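You operate a simulated robot arm through the tools that you are given. There is no shell and no other tool.

The job below is to be done with a simulated robot arm. You get a single attempt, and the scene is never put back.

JOB
Photograph print W-33 from 60 cm with the hanging camera.
Fine: free the crank box lever and leave it on Free; a sharp shot by the green button; the other prints stay on their marks.

It is judged by the outcome, as a careful person would: the job done as asked, and still so three seconds after it is handed in. It fails if anything else is knocked over, pushed out of place, dropped, spilled or broken.

ROBOT AND FRAMES
A 6-joint arm with a two-finger gripper, fixed in place. Base frame: the origin is on the floor under the middle of its stand, x ahead of it, y to its left, z up; the work surface is at about z = 0.74. Lengths are in m, angles in degrees, forces in N, time in s.
With the tool pointing down near the work surface it reaches from about 0.3 to 0.74 m from the base axis. Its first joint turns from -166.0 to 166.0 degrees. Payload 1.57 kg.
Tool frame: the origin (TCP) lies between the finger pads and is the grasp point; the fingertips stand 0.021 m ahead of it; z points along the fingers, y is the line along which they close. The gripper opens to 0.07 m; its body begins 0.05 m behind the TCP.
Orientation is that of the tool frame in the base frame, as a unit quaternion [x, y, z, w]. With the fingers straight down and closing along the base's y, the tool's x points along the base's -x, its y along +y and its z along -z.

CONTROLS
- The arm moves only by the tool play_rows. Its argument "plan" is a list of rows, each a list of 7 numbers: the turn, a rotation vector about the tool's x, y, z in degrees, then the shift along the tool's x, y, z in m, then the closure, from 0 (fully open) to 1 (shut). In form: [[rx, ry, rz, x, y, z, hand], ...]. A call has 1 to 20 rows; each row shifts and turns the commanded pose from where the row before left it, along the tool's axes as they then stand. A row lasts 0.2 s, in which the tool goes at most 0.05 m and 8.6 degrees; a call with a longer step from one row to the next is refused whole, and so is a gripper value outside its range. A pose out of reach is approached as far as the arm can. The call stops where the force on the tool passes 90 N (or 10 N more than at its start, if that is more) or the arm is blocked; 0.2 s more then pass. Each finger travels about 0.1555 m/s and halts on what it meets, pressing with about 30 N; the grip force reading is that of the motor and also rises with nothing between the fingers. The clock runs only during rows and for 0.2 s after the last one: add rows that do not move to give the fingers time. The reply holds the time, the measured pose of the TCP, the force on the tool along the base axes, the opening and the grip force, in the units named above and with some noise, with the torque about the TCP (base axes, N m) and any sound that the robot's microphone picked up.
- Cameras (640 x 400 px; columns grow to the right, rows downward): "scene" is fixed at [0.0494, -0.6496, 1.5208]; the picture's right is [0.86, -0.50, 0.00], its down [-0.35, -0.60, -0.72] and it looks along [0.36, 0.62, -0.70] (base axes); focal length 322 px, centre (320, 200). "wrist" rides on the gripper at [0.079, 0.004, -0.081] in the tool frame; the picture's right is [-0.05, 1.00, 0.00], its down [-0.67, -0.04, -0.75] and it looks along [-0.74, -0.04, 0.67] (tool axes); focal length 256 px, centre (320, 200). There is no depth. A picture from a camera that has moved, and an enlarged one, comes with that camera's place and axes in the base frame and with its lens.
- snapshot(camera): a new picture of that camera. It takes no simulated time.
- close_up(camera, box): a new picture of the part [left, top, right, bottom] of that camera's present view, enlarged. It takes no simulated time.
- finish_job(): hands the job in; it is judged then, once.

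Places have to be worked out from the pictures, the camera data and where the tool is seen. Open the gripper and draw the arm clear of the work before you hand the job in, unless the task says otherwise.

The tools are called after "Request:" as name(argument=value, ...) on one line, values as JSON. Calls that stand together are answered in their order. play_rows: Moves the arm, as the interface text tells. Its arguments: {"type":"object","properties":{"plan":{"type":"array","items":{"type":"array","items":{"type":"number"}}}},"required":["plan"]} The other tools are called the same way: snapshot (camera) takes a picture; close_up (camera, box) takes an enlarged picture of a part of a camera's view; finish_job () hands the job in.

At the start:

```text
time: 0.0
ee_pos: [0.513, 0.0773, 1.0618]
orientation: [0.0, 1.0, 0.0, -0.001]
wrist_force: [0.5, -0.4, 0.1]
torque: [0.0, -0.01, 0.02]
finger_gap: 0.0699
gripper_force: 0.1
```

scene: 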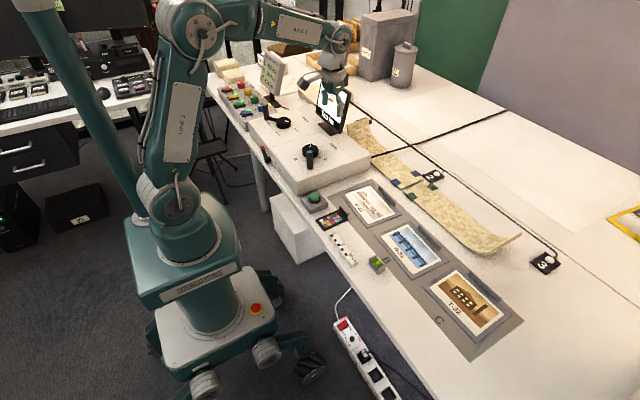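
wrist: 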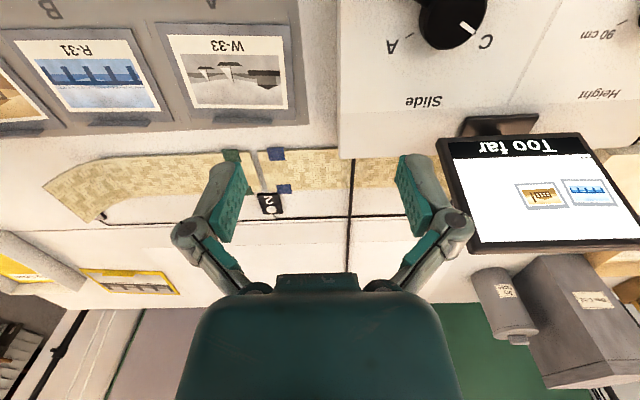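

I start by looking closer at the scene: the crank boxes, knobs, screen and prints.

Request:
close_up(camera="scene", box=[200, 60, 380, 200])

Request:
close_up(camera="scene", box=[290, 160, 540, 360])

Request:
close_up(camera="wrist", box=[330, 0, 640, 250])

Request:
close_up(camera="scene", box=[230, 0, 430, 120])

```text
2.86 times, centred on (290, 130) of scene
camera zoom: at [0.0494, -0.6496, 1.5208], right [0.86, -0.5, 0.0], down [-0.35, -0.6, -0.72], along [0.36, 0.62, -0.7], focal length 920 px, centre (406, 400)
```

zoom: 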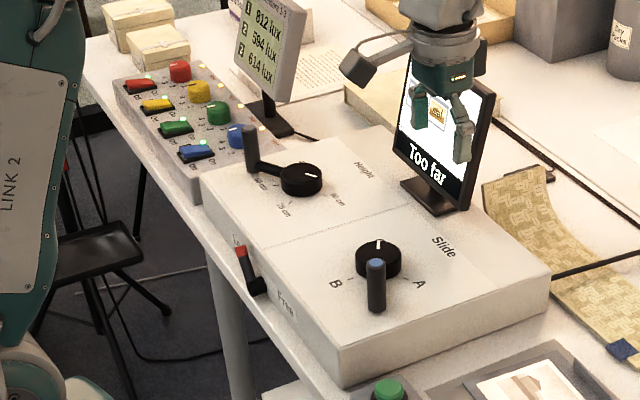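

```text
2.00 times, centred on (415, 260) of scene
camera zoom: at [0.0494, -0.6496, 1.5208], right [0.86, -0.5, 0.0], down [-0.35, -0.6, -0.72], along [0.36, 0.62, -0.7], focal length 644 px, centre (130, 80)
```

zoom: 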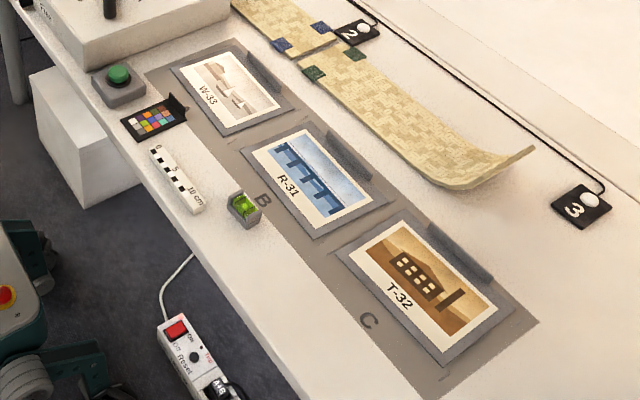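

```text
1.60 times, centred on (485, 125) of wrist
camera zoom: at [0.433, 0.0824, 1.1427], right [0.05, 1.0, 0.0], down [0.67, -0.04, 0.74], along [0.74, -0.04, -0.67], focal length 410 px, centre (56, 320)
```

zoom: 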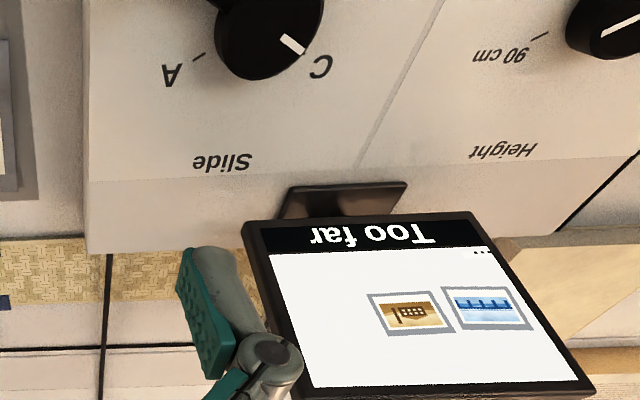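

```text
3.20 times, centred on (330, 60) of scene
camera zoom: at [0.0494, -0.6496, 1.5208], right [0.86, -0.5, 0.0], down [-0.35, -0.6, -0.72], along [0.36, 0.62, -0.7], focal length 1030 px, centre (288, 648)
```

zoom: 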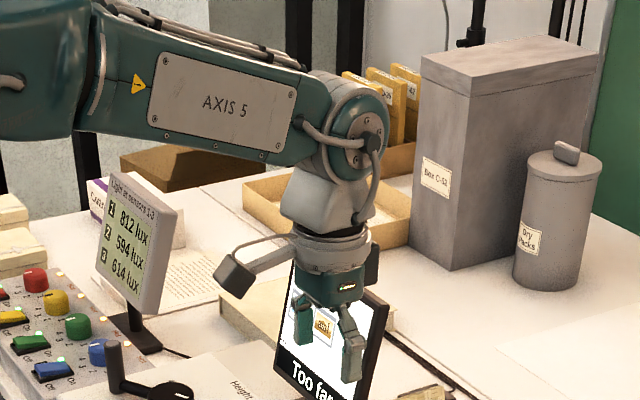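

The slide knob appears to be at about (0.51, 0.22, 0.82), the height knob at about (0.51, 0.44, 0.82), and the lever on the box's near face. I zoom in on each of them before moving.

Request:
close_up(camera="scene", box=[250, 135, 310, 175])

Request:
close_up(camera="scene", box=[255, 95, 345, 175])

Request:
close_up(camera="wrist", box=[440, 130, 640, 250])

Request:
close_up(camera="scene", box=[215, 70, 285, 120])

Request:
close_up(camera="scene", box=[325, 310, 405, 400])

Request:
close_up(camera="scene", box=[290, 170, 390, 280])

```text
10.00 times, centred on (280, 155) of scene
camera zoom: at [0.0494, -0.6496, 1.5208], right [0.86, -0.5, 0.0], down [-0.35, -0.6, -0.72], along [0.36, 0.62, -0.7], focal length 3220 px, centre (720, 650)
```

zoom: 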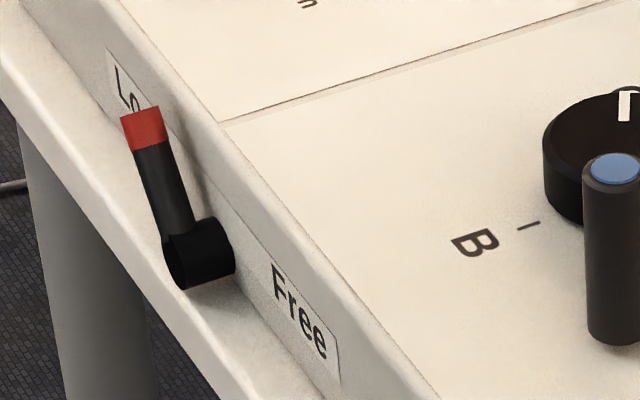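

```text
5.00 times, centred on (300, 135) of scene
camera zoom: at [0.0494, -0.6496, 1.5208], right [0.86, -0.5, 0.0], down [-0.35, -0.6, -0.72], along [0.36, 0.62, -0.7], focal length 1610 px, centre (420, 525)
```

zoom: 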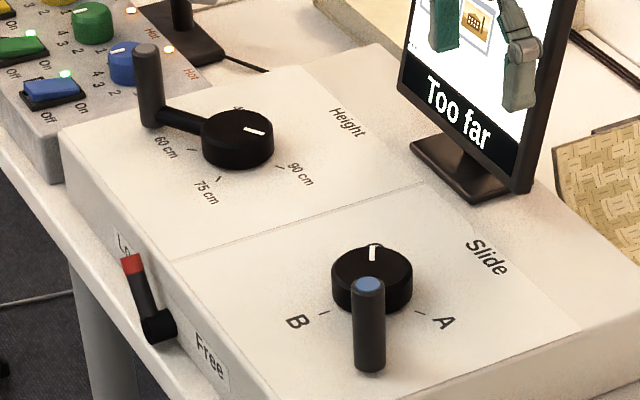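

```text
3.20 times, centred on (540, 190) of wrist
camera zoom: at [0.433, 0.0824, 1.1427], right [0.05, 1.0, 0.0], down [0.67, -0.04, 0.74], along [0.74, -0.04, -0.67], focal length 819 px, centre (-384, 232)
```

zoom: 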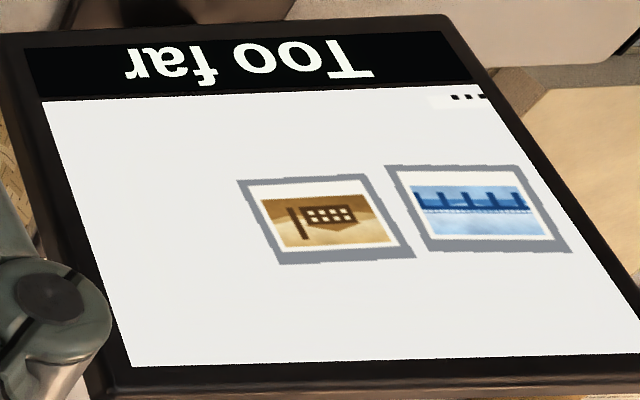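

```text
8.00 times, centred on (250, 95) of scene
camera zoom: at [0.0494, -0.6496, 1.5208], right [0.86, -0.5, 0.0], down [-0.35, -0.6, -0.72], along [0.36, 0.62, -0.7], focal length 2576 px, centre (880, 1040)
```

zoom: 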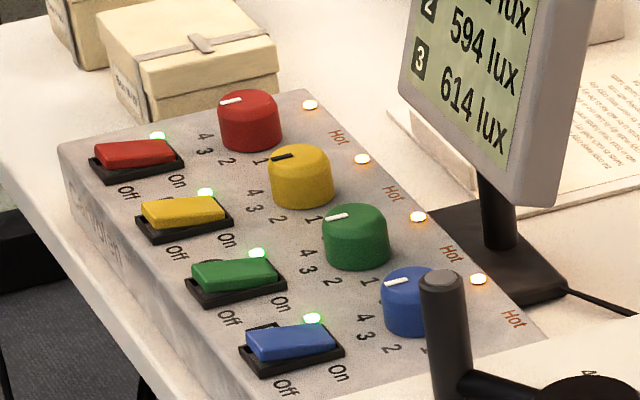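

```text
4.44 times, centred on (365, 355) of scene
camera zoom: at [0.0494, -0.6496, 1.5208], right [0.86, -0.5, 0.0], down [-0.35, -0.6, -0.72], along [0.36, 0.62, -0.7], focal length 1431 px, centre (120, -489)
```

zoom: 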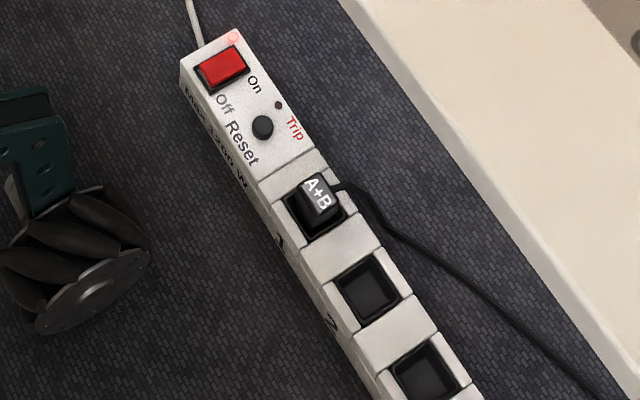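

```text
3.64 times, centred on (340, 225) of scene
camera zoom: at [0.0494, -0.6496, 1.5208], right [0.86, -0.5, 0.0], down [-0.35, -0.6, -0.72], along [0.36, 0.62, -0.7], focal length 1171 px, centre (247, 109)
```

zoom: 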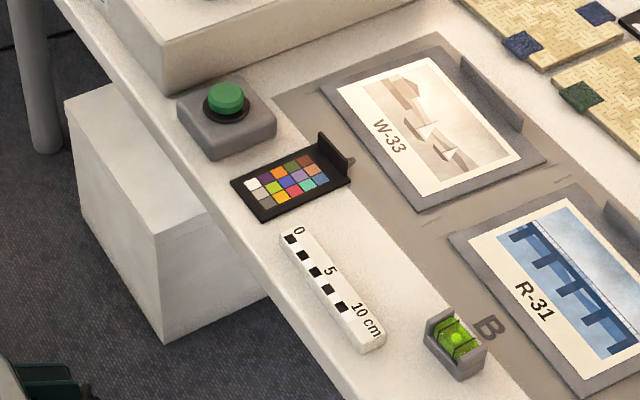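

The slide pointer is at C and should go to A. The height pointer is just past 90 and should go to 60. The lever is at Locked on the box's near face (x ≈ 0.40). I pull the tool back towards the base to get a wrist view of the lever and both cranks.

Request:
play_rows(plan=[[0, 0, 0, 0.0229, 0.0279, 0.008, 0], [0, 0, 0, 0.0229, 0.0279, 0.008, 0], [0, 0, 0, 0.0229, 0.0279, 0.008, 0], [0, 0, 0, 0.0229, 0.0279, 0.008, 0], [0, 0, 0, 0.0229, 0.0279, 0.008, 0], [0, 0, 0, 0.0229, 0.0279, 0.008, 0], [0, 0, 0, 0.0229, 0.0279, 0.008, 0], [0, 0, 0, 0.0229, 0.0279, 0.008, 0]])

Request:
snapshot(camera="wrist")

Request:
snapshot(camera="scene")

```text
time: 1.8
ee_pos: [0.3286, 0.3013, 0.9975]
orientation: [-0.001, 1.0, -0.001, 0.0]
wrist_force: [0.4, 0.3, 0.2]
torque: [0.02, 0.03, -0.01]
finger_gap: 0.07
gripper_force: 0.1
```

```text
taken
camera wrist: at [0.2486, 0.3068, 1.0784], right [0.05, 1.0, 0.0], down [0.67, -0.03, 0.74], along [0.74, -0.04, -0.67], focal length 256 px, centre (320, 200)
```

wrist: 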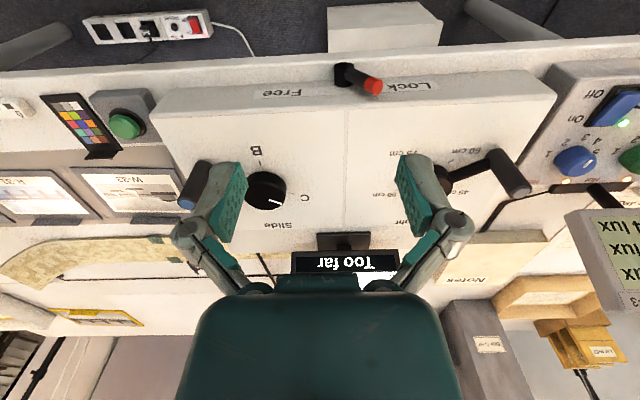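

```text
taken
```

scene: 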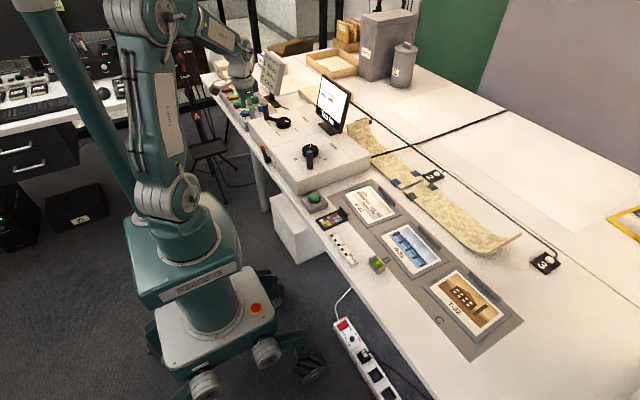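

The wrist now shows the lever, both cranks and the labels. I zoom in for accurate positions.

Request:
close_up(camera="wrist", box=[240, 40, 460, 180])

Request:
close_up(camera="wrist", box=[150, 120, 350, 250])

Request:
close_up(camera="wrist", box=[360, 120, 560, 250])

Request:
close_up(camera="scene", box=[255, 65, 365, 175])

```text
2.86 times, centred on (350, 110) of wrist
camera zoom: at [0.2486, 0.3068, 1.0784], right [0.05, 1.0, 0.0], down [0.67, -0.03, 0.74], along [0.74, -0.04, -0.67], focal length 731 px, centre (234, 457)
```

zoom: 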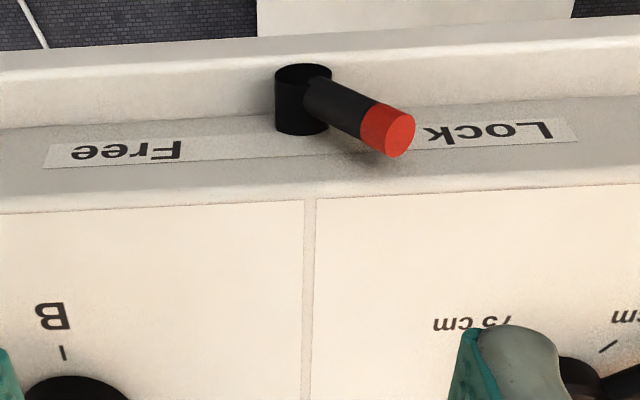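

```text
3.08 times, centred on (250, 185) of wrist
camera zoom: at [0.2486, 0.3068, 1.0784], right [0.05, 1.0, 0.0], down [0.67, -0.03, 0.74], along [0.74, -0.04, -0.67], focal length 788 px, centre (535, 246)
```

zoom: 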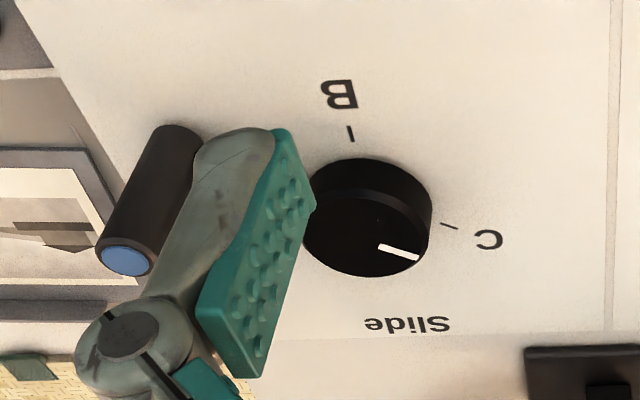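

```text
3.08 times, centred on (460, 185) of wrist
camera zoom: at [0.2486, 0.3068, 1.0784], right [0.05, 1.0, 0.0], down [0.67, -0.03, 0.74], along [0.74, -0.04, -0.67], focal length 788 px, centre (-111, 246)
```

zoom: 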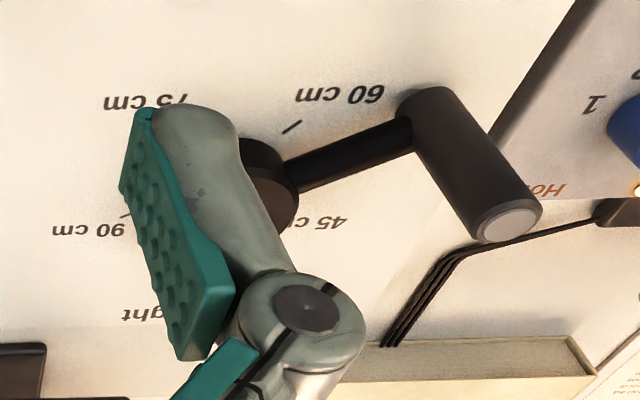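

```text
3.64 times, centred on (310, 120) of scene
camera zoom: at [0.0494, -0.6496, 1.5208], right [0.86, -0.5, 0.0], down [-0.35, -0.6, -0.72], along [0.36, 0.62, -0.7], focal length 1171 px, centre (356, 491)
```

zoom: 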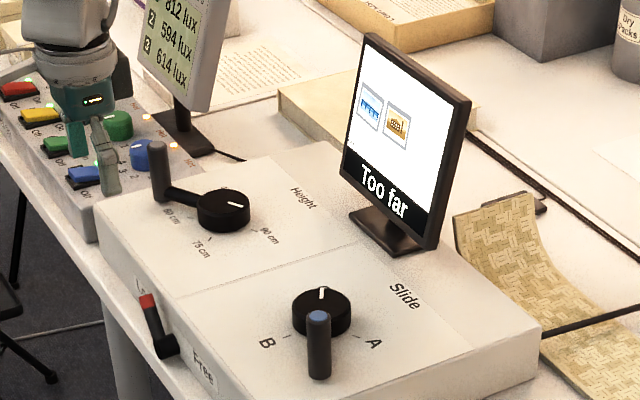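

I need a more exact fix on the lever hub and the box height, so I zoom in on the lever and the box corner from both cameras.

Request:
close_up(camera="wrist", box=[310, 50, 410, 115])

Request:
close_up(camera="wrist", box=[80, 60, 240, 160])

Request:
close_up(camera="scene", box=[260, 160, 340, 220])

Request:
close_up(camera="scene", box=[255, 140, 285, 170])

```text
6.15 times, centred on (360, 82) of wrist
camera zoom: at [0.2486, 0.3068, 1.0784], right [0.05, 1.0, 0.0], down [0.67, -0.03, 0.74], along [0.74, -0.04, -0.67], focal length 1575 px, centre (74, 923)
```

zoom: 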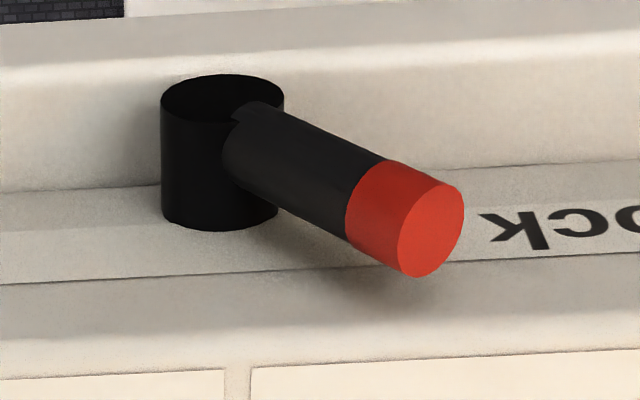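

```text
4.00 times, centred on (160, 110) of wrist
camera zoom: at [0.2486, 0.3068, 1.0784], right [0.05, 1.0, 0.0], down [0.67, -0.03, 0.74], along [0.74, -0.04, -0.67], focal length 1024 px, centre (960, 560)
```

zoom: 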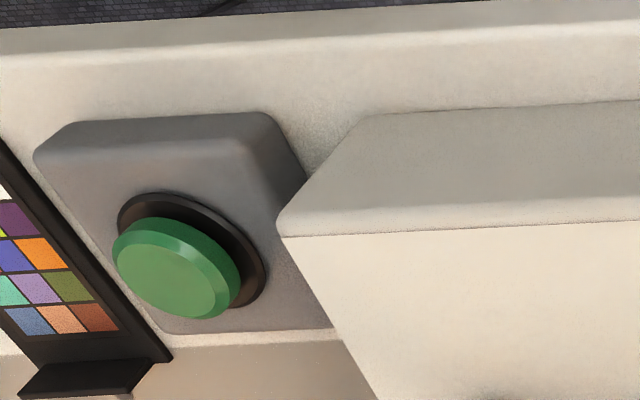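

```text
6.67 times, centred on (300, 190) of scene
camera zoom: at [0.0494, -0.6496, 1.5208], right [0.86, -0.5, 0.0], down [-0.35, -0.6, -0.72], along [0.36, 0.62, -0.7], focal length 2147 px, centre (453, 267)
```

zoom: 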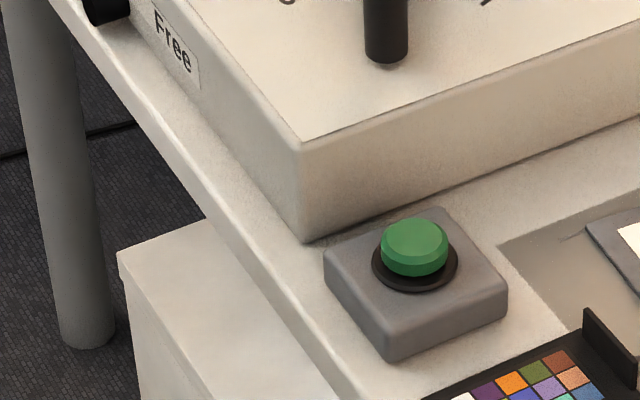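

```text
13.33 times, centred on (270, 155) of scene
camera zoom: at [0.0494, -0.6496, 1.5208], right [0.86, -0.5, 0.0], down [-0.35, -0.6, -0.72], along [0.36, 0.62, -0.7], focal length 4294 px, centre (987, 800)
```

zoom: 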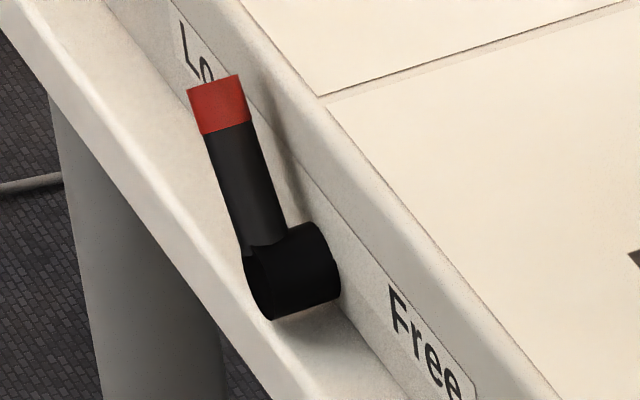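

Triangulated: box top z ≈ 0.81, front face x ≈ 0.394. The lever hub is near (0.38, 0.329, 0.747) and its red tip near (0.379, 0.364, 0.795), tilted about 35° towards Lock (+y). I shut the fingers and bring them to the +y side of the lever, still high.

Request:
play_rows(plan=[[0, 0, 0, -0.0119, 0.0265, 0.02, 1], [0, 0, 0, -0.0119, 0.0265, 0.02, 1], [0, 0, 0, -0.0119, 0.0265, 0.02, 1], [0, 0, 0, -0.0119, 0.0265, 0.02, 1], [0, 0, 0, 0, 0, 0.02, 1]])

Request:
snapshot(camera="wrist")

Request:
close_up(camera="scene", box=[220, 60, 340, 170])

```text
time: 3.0
ee_pos: [0.3781, 0.4073, 0.896]
orientation: [0.0, 1.0, 0.0, 0.001]
wrist_force: [0.3, 0.3, -0.5]
torque: [0.0, -0.01, 0.01]
finger_gap: 0.0001
gripper_force: 28.9
```

```text
taken
camera wrist: at [0.2973, 0.4122, 0.9779], right [0.05, 1.0, 0.0], down [0.67, -0.04, 0.74], along [0.74, -0.04, -0.67], focal length 256 px, centre (320, 200)
```

wrist: 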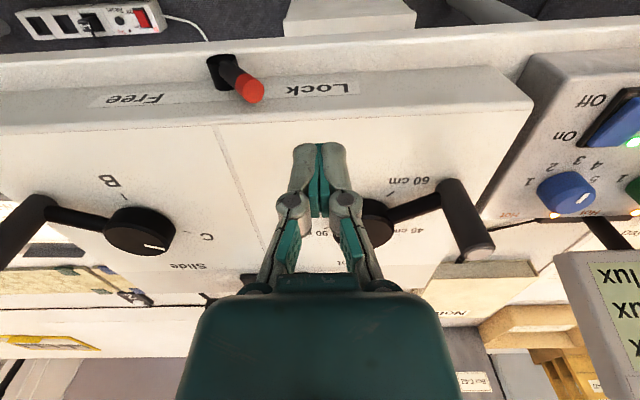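

```text
3.64 times, centred on (280, 115) of scene
camera zoom: at [0.0494, -0.6496, 1.5208], right [0.86, -0.5, 0.0], down [-0.35, -0.6, -0.72], along [0.36, 0.62, -0.7], focal length 1171 px, centre (466, 509)
```

zoom: 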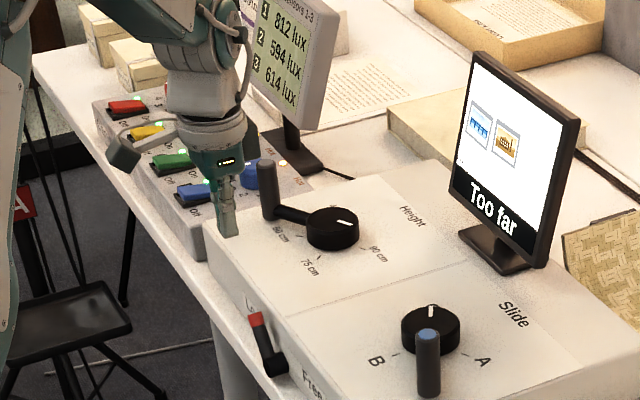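

The closed fingers are about 2.6 cm wide and sit well to the +y side of the lever. I lower them to z ≈ 0.796, so the tips reach 0.775, in front of the box face.

Request:
play_rows(plan=[[0, 0, 0, 0.003, 0, 0.025, 1], [0, 0, 0, 0, 0, 0.025, 1], [0, 0, 0, 0, 0, 0.025, 1], [0, 0, 0, 0, 0, 0.025, 1]])

Request:
snapshot(camera="wrist")

Request:
close_up(camera="scene", box=[230, 110, 310, 170])

```text
time: 4.0
ee_pos: [0.374, 0.4053, 0.7963]
orientation: [0.0, 1.0, -0.001, 0.0]
wrist_force: [-0.3, -0.1, 0.9]
torque: [-0.01, 0.0, 0.01]
finger_gap: 0.0
gripper_force: 28.8
```

```text
taken
camera wrist: at [0.2947, 0.4114, 0.8778], right [0.05, 1.0, 0.0], down [0.67, -0.04, 0.74], along [0.74, -0.04, -0.67], focal length 256 px, centre (320, 200)
```

wrist: 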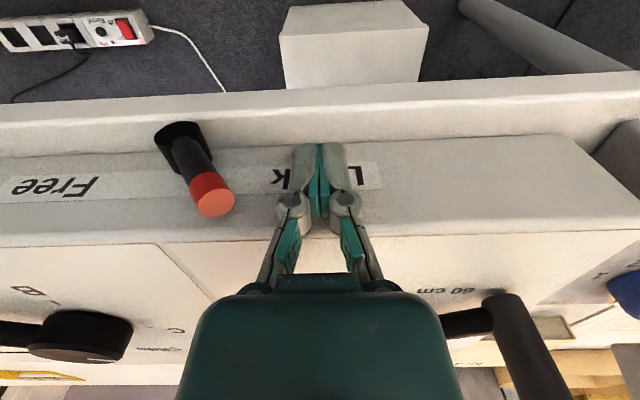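

```text
6.67 times, centred on (270, 140) of scene
camera zoom: at [0.0494, -0.6496, 1.5208], right [0.86, -0.5, 0.0], down [-0.35, -0.6, -0.72], along [0.36, 0.62, -0.7], focal length 2147 px, centre (653, 600)
```

zoom: 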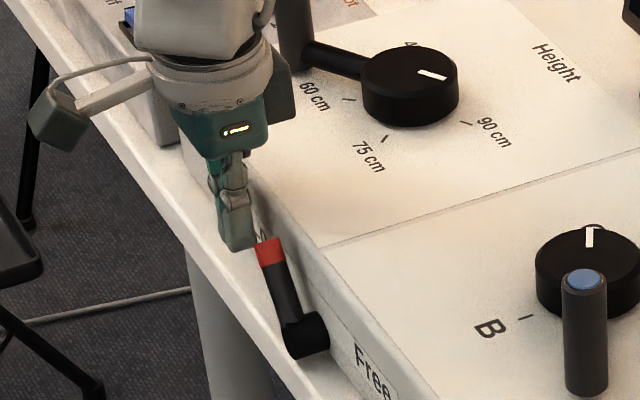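

The fingers sit beside the lever in front of the box face. I push towards Free (-y) in small steps.

Request:
play_rows(plan=[[0, 0, 0, 0, -0.01, 0, 1], [0, 0, 0, 0, -0.01, 0, 1], [0, 0, 0, 0, -0.01, 0, 1], [0, 0, 0, 0, -0.01, 0, 1], [0, 0, 0, 0, -0.01, 0, 1], [0, 0, 0, 0, -0.01, 0, 1], [0, 0, 0, 0, -0.01, 0, 1]])

Request:
snapshot(camera="wrist")

Request:
close_up(camera="scene", box=[230, 110, 310, 170])

```text
time: 5.6
ee_pos: [0.3744, 0.3343, 0.7966]
orientation: [0.0, 1.0, -0.001, -0.001]
wrist_force: [-0.7, 0.3, -0.8]
torque: [0.0, 0.0, -0.02]
finger_gap: 0.0
gripper_force: 28.4
```

```text
taken
camera wrist: at [0.2945, 0.3403, 0.8787], right [0.05, 1.0, 0.0], down [0.67, -0.04, 0.74], along [0.74, -0.04, -0.67], focal length 256 px, centre (320, 200)
```

wrist: 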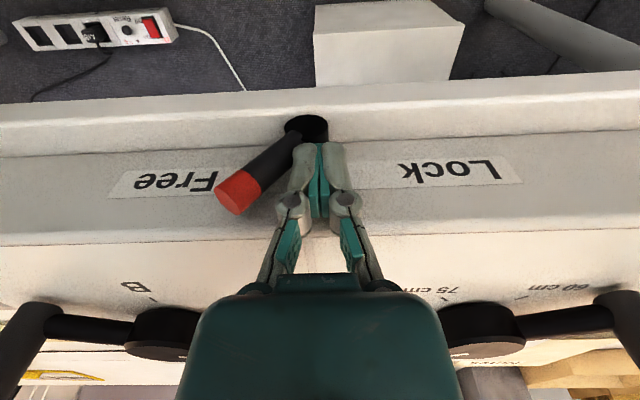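

```text
6.67 times, centred on (270, 140) of scene
camera zoom: at [0.0494, -0.6496, 1.5208], right [0.86, -0.5, 0.0], down [-0.35, -0.6, -0.72], along [0.36, 0.62, -0.7], focal length 2147 px, centre (653, 600)
```

zoom: 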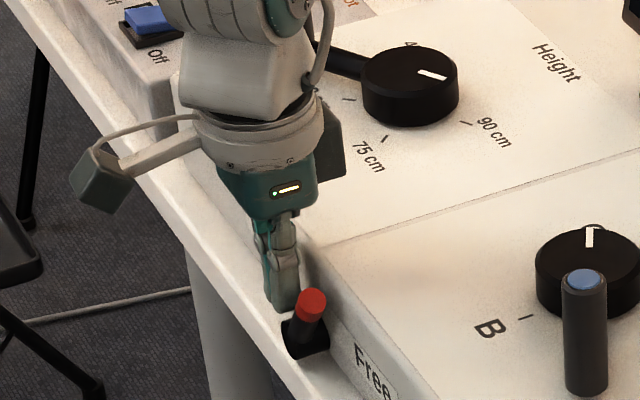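

The lever now tilts about 35° to the Free side, mirroring the Lock position. I press a few millimetres further to make sure it rests against its stop.

Request:
play_rows(plan=[[0, 0, 0, 0, -0.004, 0, 1], [0, 0, 0, 0, -0.003, 0, 1], [0, 0, 0, 0, -0.003, 0, 1]])

Request:
snapshot(camera="wrist")

```text
time: 6.4
ee_pos: [0.3745, 0.3308, 0.7972]
orientation: [0.0, 1.0, 0.001, 0.002]
wrist_force: [-1.7, 29.3, 3.0]
torque: [0.48, 0.02, 0.08]
finger_gap: 0.0
gripper_force: 28.6
```

```text
taken
camera wrist: at [0.2941, 0.3351, 0.8787], right [0.05, 1.0, 0.0], down [0.66, -0.04, 0.75], along [0.75, -0.04, -0.66], focal length 256 px, centre (320, 200)
```

wrist: 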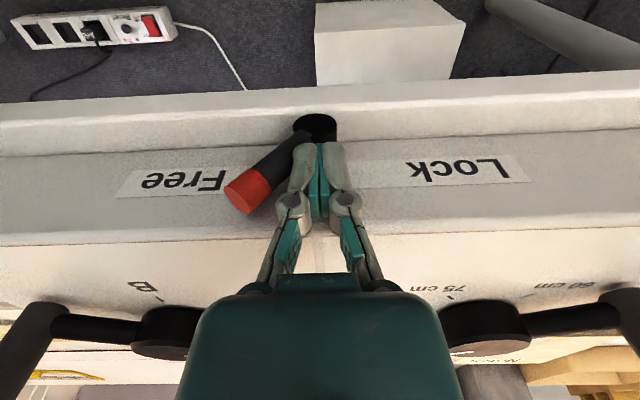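

The push met a firm 29 N stop, so the lever is fully on Free. I back off, rise, and go to a high viewpoint to survey the cranks.

Request:
play_rows(plan=[[0, 0, 0, 0.002, 0.02, 0, 1], [0, 0, 0, 0.0, 0.01, -0.02, 1], [0, 0, 0, 0.0, 0, -0.045, 1], [0, 0, 0, 0.0, 0, -0.045, 1], [0, 0, 0, 0.01, -0.02, -0.04, 1], [0, 0, 0, 0.01, -0.02, -0.04, 1], [0, 0, 0, 0.01, -0.02, -0.04, 1], [0, 0, 0, 0.0, 0, -0.03, 1]])

Request:
snapshot(camera="wrist")

Request:
snapshot(camera="scene")

```text
time: 8.2
ee_pos: [0.3434, 0.2957, 1.0591]
orientation: [0.0, 1.0, -0.001, 0.0]
wrist_force: [-0.4, -0.7, -0.4]
torque: [-0.03, 0.0, 0.02]
finger_gap: 0.0
gripper_force: 28.3
```

```text
taken
camera wrist: at [0.2628, 0.3011, 1.1394], right [0.05, 1.0, 0.0], down [0.67, -0.03, 0.74], along [0.74, -0.04, -0.67], focal length 256 px, centre (320, 200)
```

wrist: 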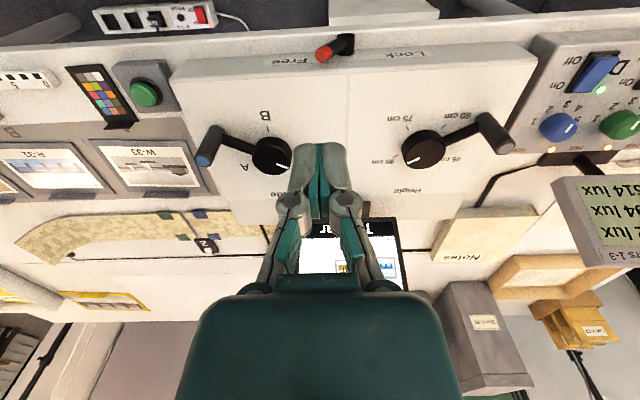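

```text
taken
```

scene: 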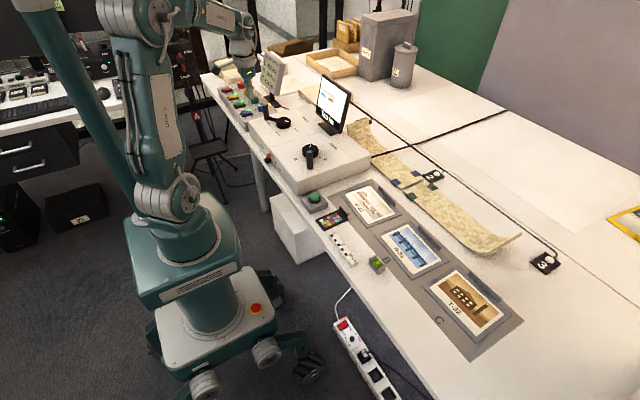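

Both cranks are now visible from above. I zoom in on each to read its pointer and get its geometry.

Request:
close_up(camera="wrist", box=[180, 90, 320, 210])

Request:
close_up(camera="wrist", box=[370, 90, 530, 210])

Request:
close_up(camera="wrist", box=[250, 200, 430, 310])

Request:
close_up(camera="scene", box=[250, 95, 340, 175])

Request:
close_up(camera="wrist", box=[0, 50, 220, 210])

```text
3.33 times, centred on (250, 150) of wrist
camera zoom: at [0.2628, 0.3011, 1.1394], right [0.05, 1.0, 0.0], down [0.67, -0.03, 0.74], along [0.74, -0.04, -0.67], focal length 853 px, centre (553, 367)
```

zoom: 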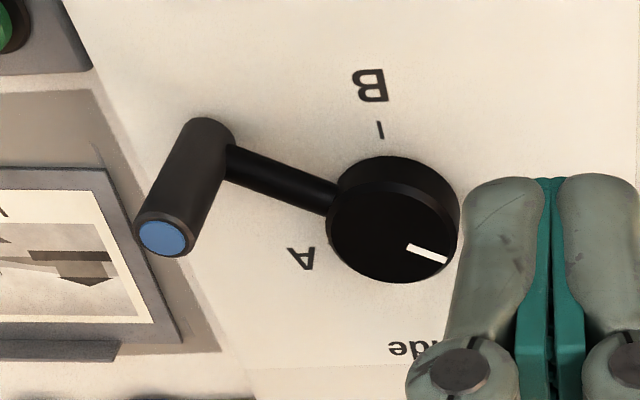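

```text
3.33 times, centred on (450, 150) of wrist
camera zoom: at [0.2628, 0.3011, 1.1394], right [0.05, 1.0, 0.0], down [0.67, -0.03, 0.74], along [0.74, -0.04, -0.67], focal length 853 px, centre (-113, 367)
```

zoom: 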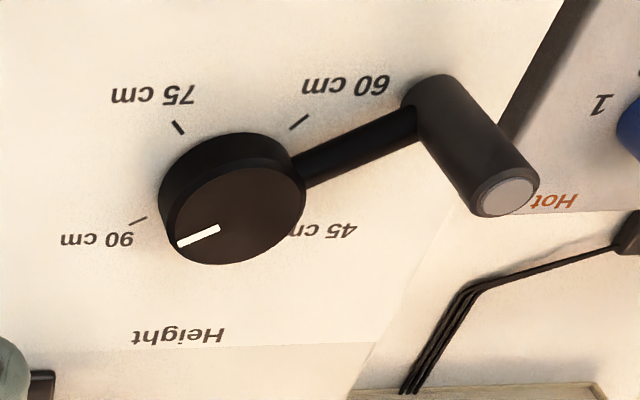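

```text
3.56 times, centred on (340, 255) of wrist
camera zoom: at [0.2628, 0.3011, 1.1394], right [0.05, 1.0, 0.0], down [0.67, -0.03, 0.74], along [0.74, -0.04, -0.67], focal length 910 px, centre (249, 4)
```

zoom: 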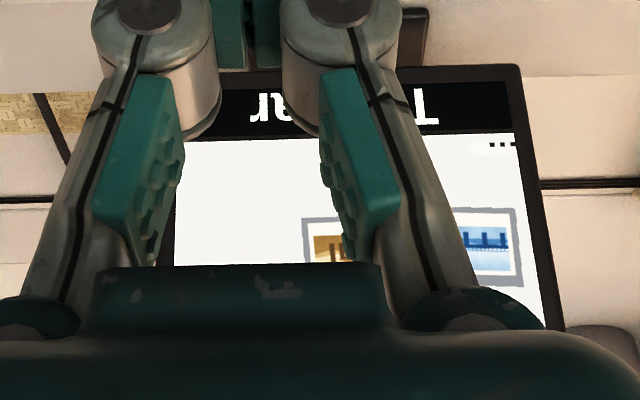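

```text
5.00 times, centred on (295, 135) of scene
camera zoom: at [0.0494, -0.6496, 1.5208], right [0.86, -0.5, 0.0], down [-0.35, -0.6, -0.72], along [0.36, 0.62, -0.7], focal length 1610 px, centre (445, 525)
```

zoom: 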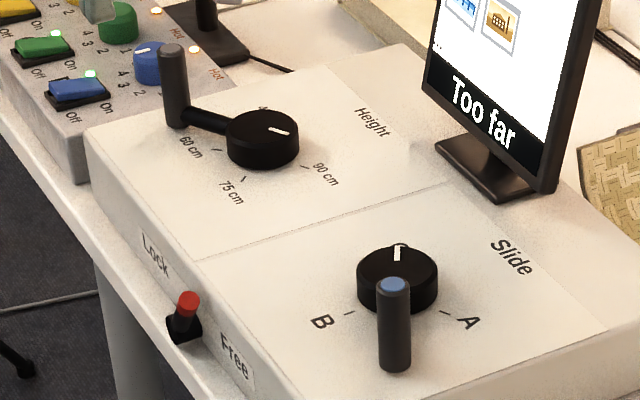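

```text
2.50 times, centred on (110, 130) of wrist
camera zoom: at [0.2628, 0.3011, 1.1394], right [0.05, 1.0, 0.0], down [0.67, -0.03, 0.74], along [0.74, -0.04, -0.67], focal length 640 px, centre (845, 375)
```

zoom: 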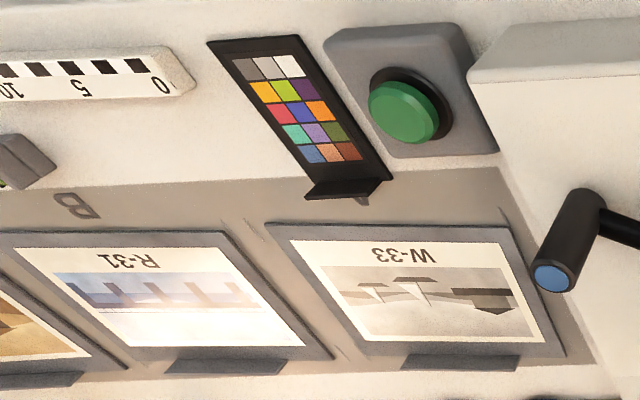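

The lever reads Free. From triangulation, the slide crank's centre is at about (0.510, 0.212) and its handle at about (0.468, 0.137), top z 0.879, so the radius is about 0.086. I open the gripper and hover over the slide handle.

Request:
play_rows(plan=[[0, 0, 0, -0.0208, -0.0265, 0.018, 0], [0, 0, 0, -0.0208, -0.0265, 0.018, 0], [0, 0, 0, -0.0208, -0.0265, 0.018, 0], [0, 0, 0, -0.0208, -0.0265, 0.018, 0], [0, 0, 0, -0.0208, -0.0265, 0.018, 0], [0, 0, 0, -0.0208, -0.0265, 0.018, 0]])

Request:
snapshot(camera="wrist")

Request:
close_up(camera="scene", box=[250, 75, 370, 175])

```text
time: 9.6
ee_pos: [0.4675, 0.1389, 0.9503]
orientation: [0.001, 1.0, 0.0, -0.001]
wrist_force: [-0.1, -1.3, 1.0]
torque: [-0.01, 0.0, -0.01]
finger_gap: 0.0701
gripper_force: 0.0
```

```text
taken
camera wrist: at [0.3873, 0.1429, 1.0313], right [0.05, 1.0, 0.0], down [0.67, -0.04, 0.74], along [0.74, -0.04, -0.67], focal length 256 px, centre (320, 200)
```

wrist: 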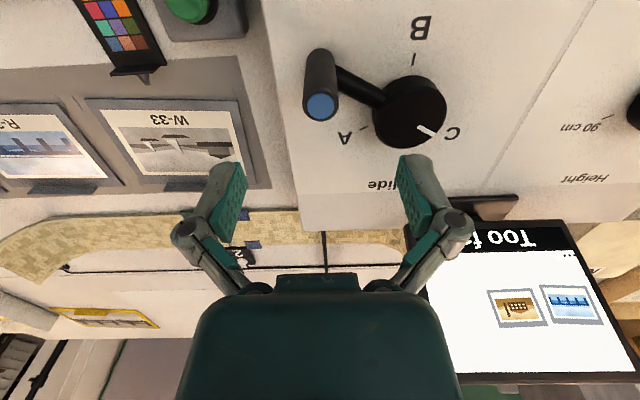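

```text
4.00 times, centred on (310, 125) of scene
camera zoom: at [0.0494, -0.6496, 1.5208], right [0.86, -0.5, 0.0], down [-0.35, -0.6, -0.72], along [0.36, 0.62, -0.7], focal length 1288 px, centre (360, 500)
```

zoom: 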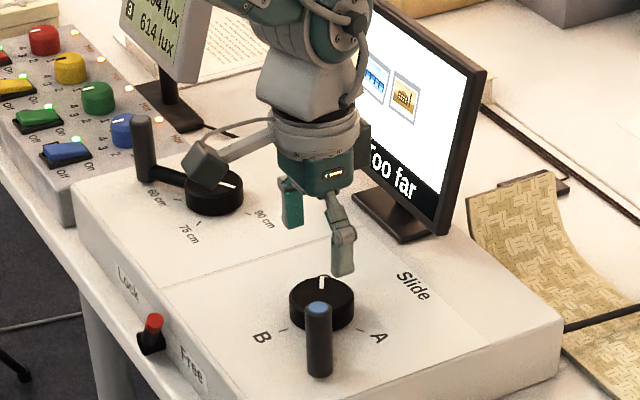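

The handle cap is directly under the TCP. I lower to z ≈ 0.862 and close on the handle.

Request:
play_rows(plan=[[0, 0, 0, 0, 0, 0.022, 0], [0, 0, 0, 0, 0, 0.022, 0], [0, 0, 0, 0, 0, 0.022, 0], [0, 0, 0, 0, 0, 0.022, 0], [0, 0, 0, 0, 0, 0, 1], [0, 0, 0, 0, 0, 0, 1], [0, 0, 0, 0, 0, 0, 1]])

Request:
snapshot(camera="wrist")

Request:
close_up(camera="scene", box=[250, 75, 370, 175])

```text
time: 11.2
ee_pos: [0.467, 0.1374, 0.8632]
orientation: [0.0, 1.0, 0.0, 0.002]
wrist_force: [1.6, 0.7, 20.9]
torque: [0.06, -0.27, -0.17]
finger_gap: 0.0226
gripper_force: 31.9
```

```text
taken
camera wrist: at [0.3877, 0.143, 0.9438], right [0.05, 1.0, 0.0], down [0.66, -0.04, 0.75], along [0.75, -0.04, -0.66], focal length 256 px, centre (320, 200)
```

wrist: 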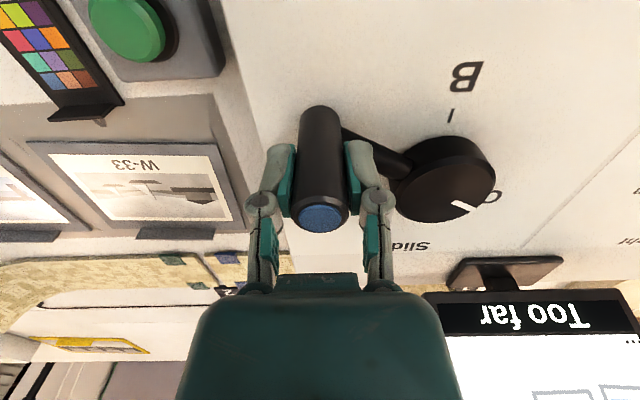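

```text
4.00 times, centred on (310, 125) of scene
camera zoom: at [0.0494, -0.6496, 1.5208], right [0.86, -0.5, 0.0], down [-0.35, -0.6, -0.72], along [0.36, 0.62, -0.7], focal length 1288 px, centre (360, 500)
```

zoom: 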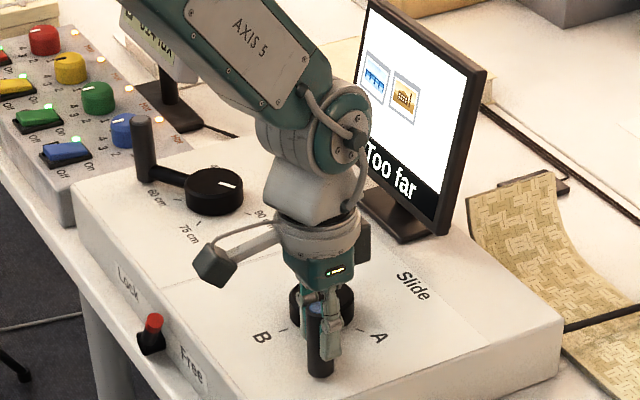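

The handle is gripped (gap 22.6 mm), but a 21 N upward force suggests a fingertip is touching the crank bar. I reopen slightly, raise 6 mm and grip again.

Request:
play_rows(plan=[[0, 0, 0, 0, 0, 0, 0.45], [0, 0, 0, 0, 0, -0.006, 0.45], [0, 0, 0, 0, 0, 0, 1], [0, 0, 0, 0, 0, 0, 1], [0, 0, 0, 0, 0, 0, 1]])

```text
time: 12.4
ee_pos: [0.4672, 0.1372, 0.8679]
orientation: [0.0, 1.0, 0.0, -0.001]
wrist_force: [-2.1, 3.0, 4.5]
torque: [0.06, 0.31, -0.06]
finger_gap: 0.0226
gripper_force: 31.9
```

The handle is gripped cleanly at radius 0.086, angle about 241°. I turn it counter-clockwise (towards B, then A), three 10° steps first, and then check.

Request:
play_rows(plan=[[0, 0, 0, -0.01377, -0.00602, 0, 1], [0, 0, 0, -0.01461, -0.00353, 0, 1], [0, 0, 0, -0.015, -0.00094, 0, 1]])

Request:
snapshot(camera="wrist")

Request:
snapshot(camera="scene")

```text
time: 13.2
ee_pos: [0.5104, 0.1259, 0.8679]
orientation: [0.0, 1.0, -0.002, -0.001]
wrist_force: [-3.1, 5.0, -4.6]
torque: [0.15, -0.21, 0.18]
finger_gap: 0.0231
gripper_force: 31.3
```

```text
taken
camera wrist: at [0.4306, 0.1319, 0.9488], right [0.05, 1.0, 0.0], down [0.67, -0.04, 0.74], along [0.74, -0.04, -0.67], focal length 256 px, centre (320, 200)
```

wrist: 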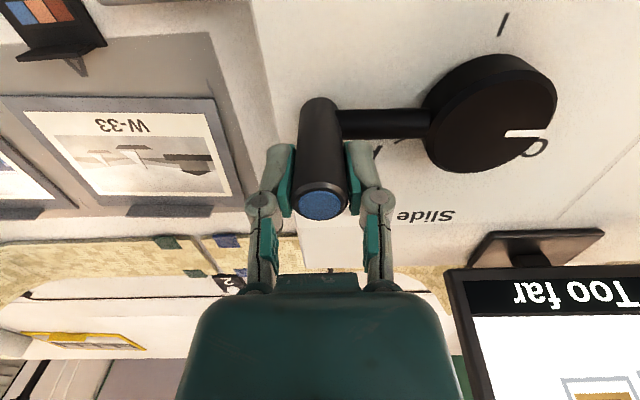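

```text
taken
```

scene: 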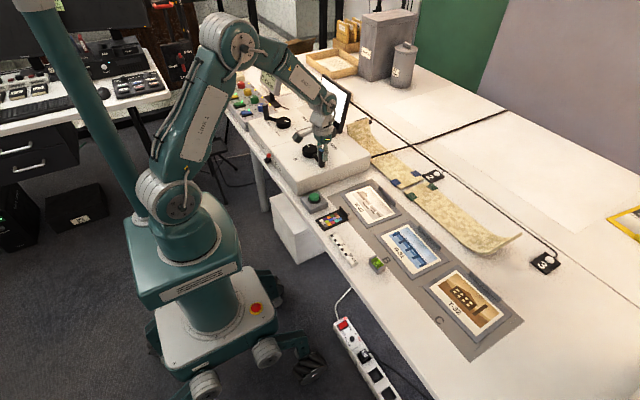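

The crank turned smoothly with low force. I check the screen to see which way the image shifted.

Request:
close_up(camera="scene", box=[290, 60, 370, 140])

Request:
close_up(camera="wrist", box=[440, 250, 640, 400])

```text
5.00 times, centred on (330, 100) of scene
camera zoom: at [0.0494, -0.6496, 1.5208], right [0.86, -0.5, 0.0], down [-0.35, -0.6, -0.72], along [0.36, 0.62, -0.7], focal length 1610 px, centre (270, 700)
```

zoom: 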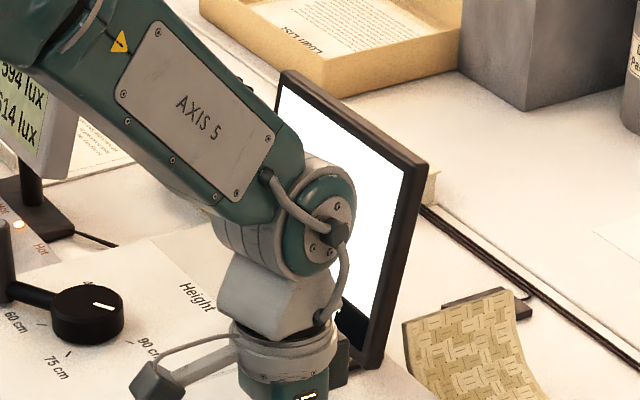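

```text
2.67 times, centred on (540, 325) of wrist
camera zoom: at [0.4306, 0.1319, 0.9488], right [0.05, 1.0, 0.0], down [0.67, -0.04, 0.74], along [0.74, -0.04, -0.67], focal length 683 px, centre (-267, -133)
```

zoom: 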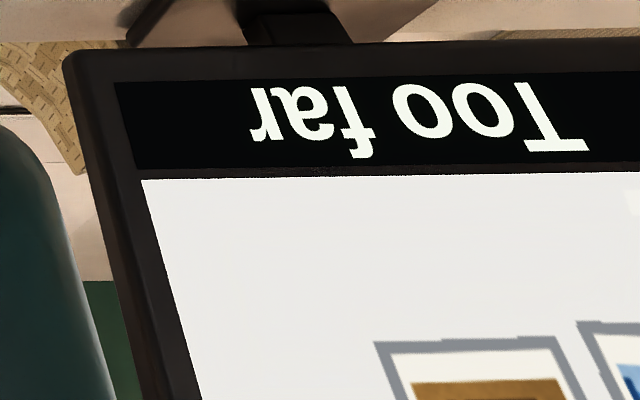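

On the screen plane T-32 shifted by about 14 mm in the sense that brings R-31 to the centre, a quarter of the print spacing for 30°. So counter-clockwise is right, at 120° per station, and I carry on round.

Request:
play_rows(plan=[[0, 0, 0, -0.01494, 0.00168, 0, 1], [0, 0, 0, -0.01442, 0.00424, 0, 1], [0, 0, 0, -0.01346, 0.00668, 0, 1], [0, 0, 0, -0.0121, 0.00892, 0, 1], [0, 0, 0, -0.01036, 0.01088, 0, 1], [0, 0, 0, -0.00832, 0.01252, 0, 1]])

Request:
snapshot(camera="wrist")

Request:
close_up(camera="scene", box=[270, 60, 390, 170])

```text
time: 14.6
ee_pos: [0.5894, 0.1649, 0.8697]
orientation: [0.003, 1.0, -0.002, 0.005]
wrist_force: [52.7, -47.9, -9.0]
torque: [-0.6, -0.74, 0.69]
finger_gap: 0.0227
gripper_force: 32.1
```

```text
taken
camera wrist: at [0.5087, 0.1704, 0.9498], right [0.06, 1.0, 0.0], down [0.66, -0.04, 0.75], along [0.75, -0.05, -0.66], focal length 256 px, centre (320, 200)
```

wrist: 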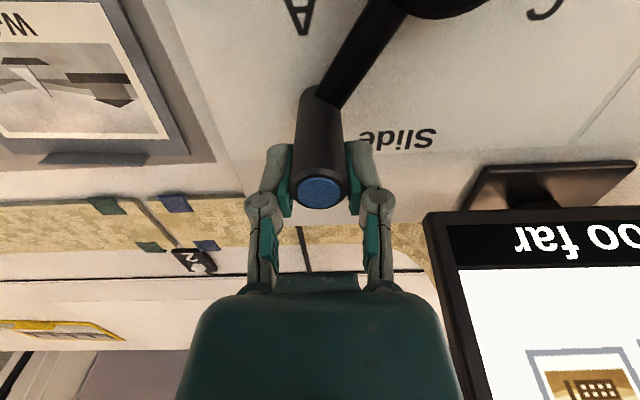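

```text
3.64 times, centred on (330, 115) of scene
camera zoom: at [0.0494, -0.6496, 1.5208], right [0.86, -0.5, 0.0], down [-0.35, -0.6, -0.72], along [0.36, 0.62, -0.7], focal length 1171 px, centre (284, 509)
```

zoom: 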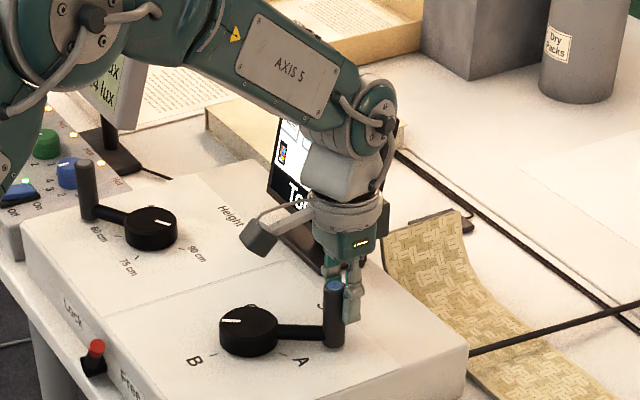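

Forces climbed to about 70 N, mostly radial: my circle is a few mm too small, and the tight grip drags on the handle. I loosen the grip to a loose cage, stay put, and re-measure.

Request:
play_rows(plan=[[0, 0, 0, 0, 0, 0, 0.55], [0, 0, 0, 0, 0, 0, 0.55]])

Request:
snapshot(camera="wrist")

Request:
close_up(camera="scene", box=[300, 120, 380, 180])

```text
time: 15.2
ee_pos: [0.5834, 0.1676, 0.8677]
orientation: [0.001, 1.0, 0.001, -0.002]
wrist_force: [-0.6, 1.3, 0.1]
torque: [-0.08, -0.06, 0.0]
finger_gap: 0.034
gripper_force: 2.0
```

```text
taken
camera wrist: at [0.5039, 0.1728, 0.9493], right [0.06, 1.0, 0.0], down [0.67, -0.04, 0.74], along [0.74, -0.04, -0.67], focal length 256 px, centre (320, 200)
```

wrist: 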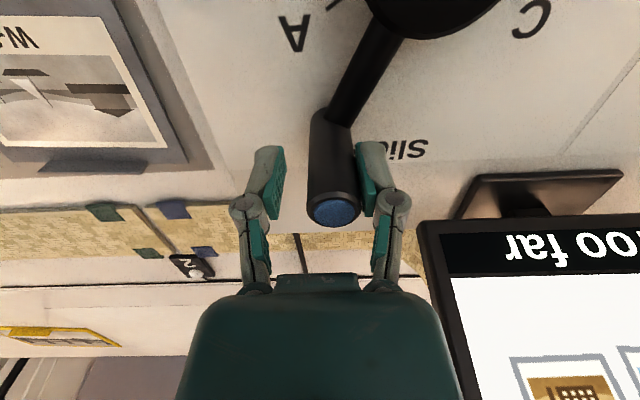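

```text
6.67 times, centred on (340, 150) of scene
camera zoom: at [0.0494, -0.6496, 1.5208], right [0.86, -0.5, 0.0], down [-0.35, -0.6, -0.72], along [0.36, 0.62, -0.7], focal length 2147 px, centre (187, 533)
```

zoom: 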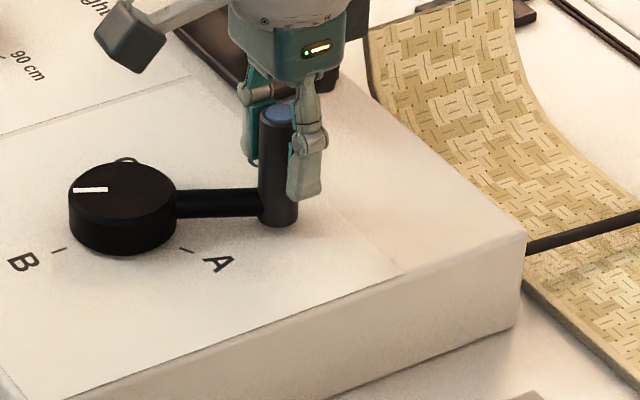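

The handle is now at about (0.586, 0.175), and the circle estimate (centre (0.509, 0.214), r 0.0865) holds. The force came from the handle rolling on the pads. I re-centre on the handle and keep a loose cage instead of a full grip.

Request:
play_rows(plan=[[0, 0, 0, -0.003, 0.005, 0, 0.55], [0, 0, 0, 0, 0, 0, 0.62], [0, 0, 0, 0, 0, 0, 0.62]])

Request:
snapshot(camera="wrist")

```text
time: 16.0
ee_pos: [0.5869, 0.1759, 0.8677]
orientation: [-0.001, 1.0, 0.0, 0.0]
wrist_force: [0.3, 0.2, 0.6]
torque: [-0.03, 0.01, 0.04]
finger_gap: 0.0266
gripper_force: 0.0
```

```text
taken
camera wrist: at [0.5067, 0.1814, 0.9491], right [0.05, 1.0, 0.0], down [0.67, -0.04, 0.74], along [0.74, -0.04, -0.67], focal length 256 px, centre (320, 200)
```

wrist: 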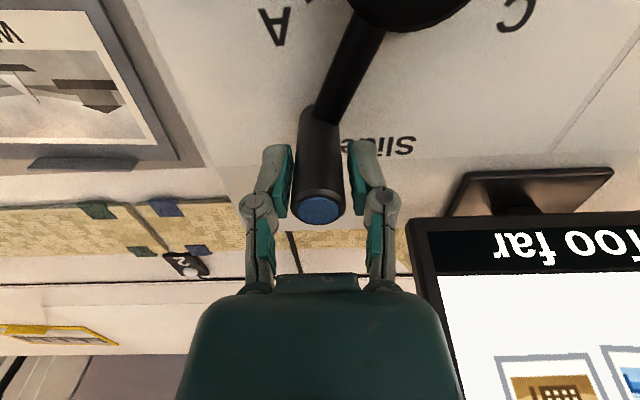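

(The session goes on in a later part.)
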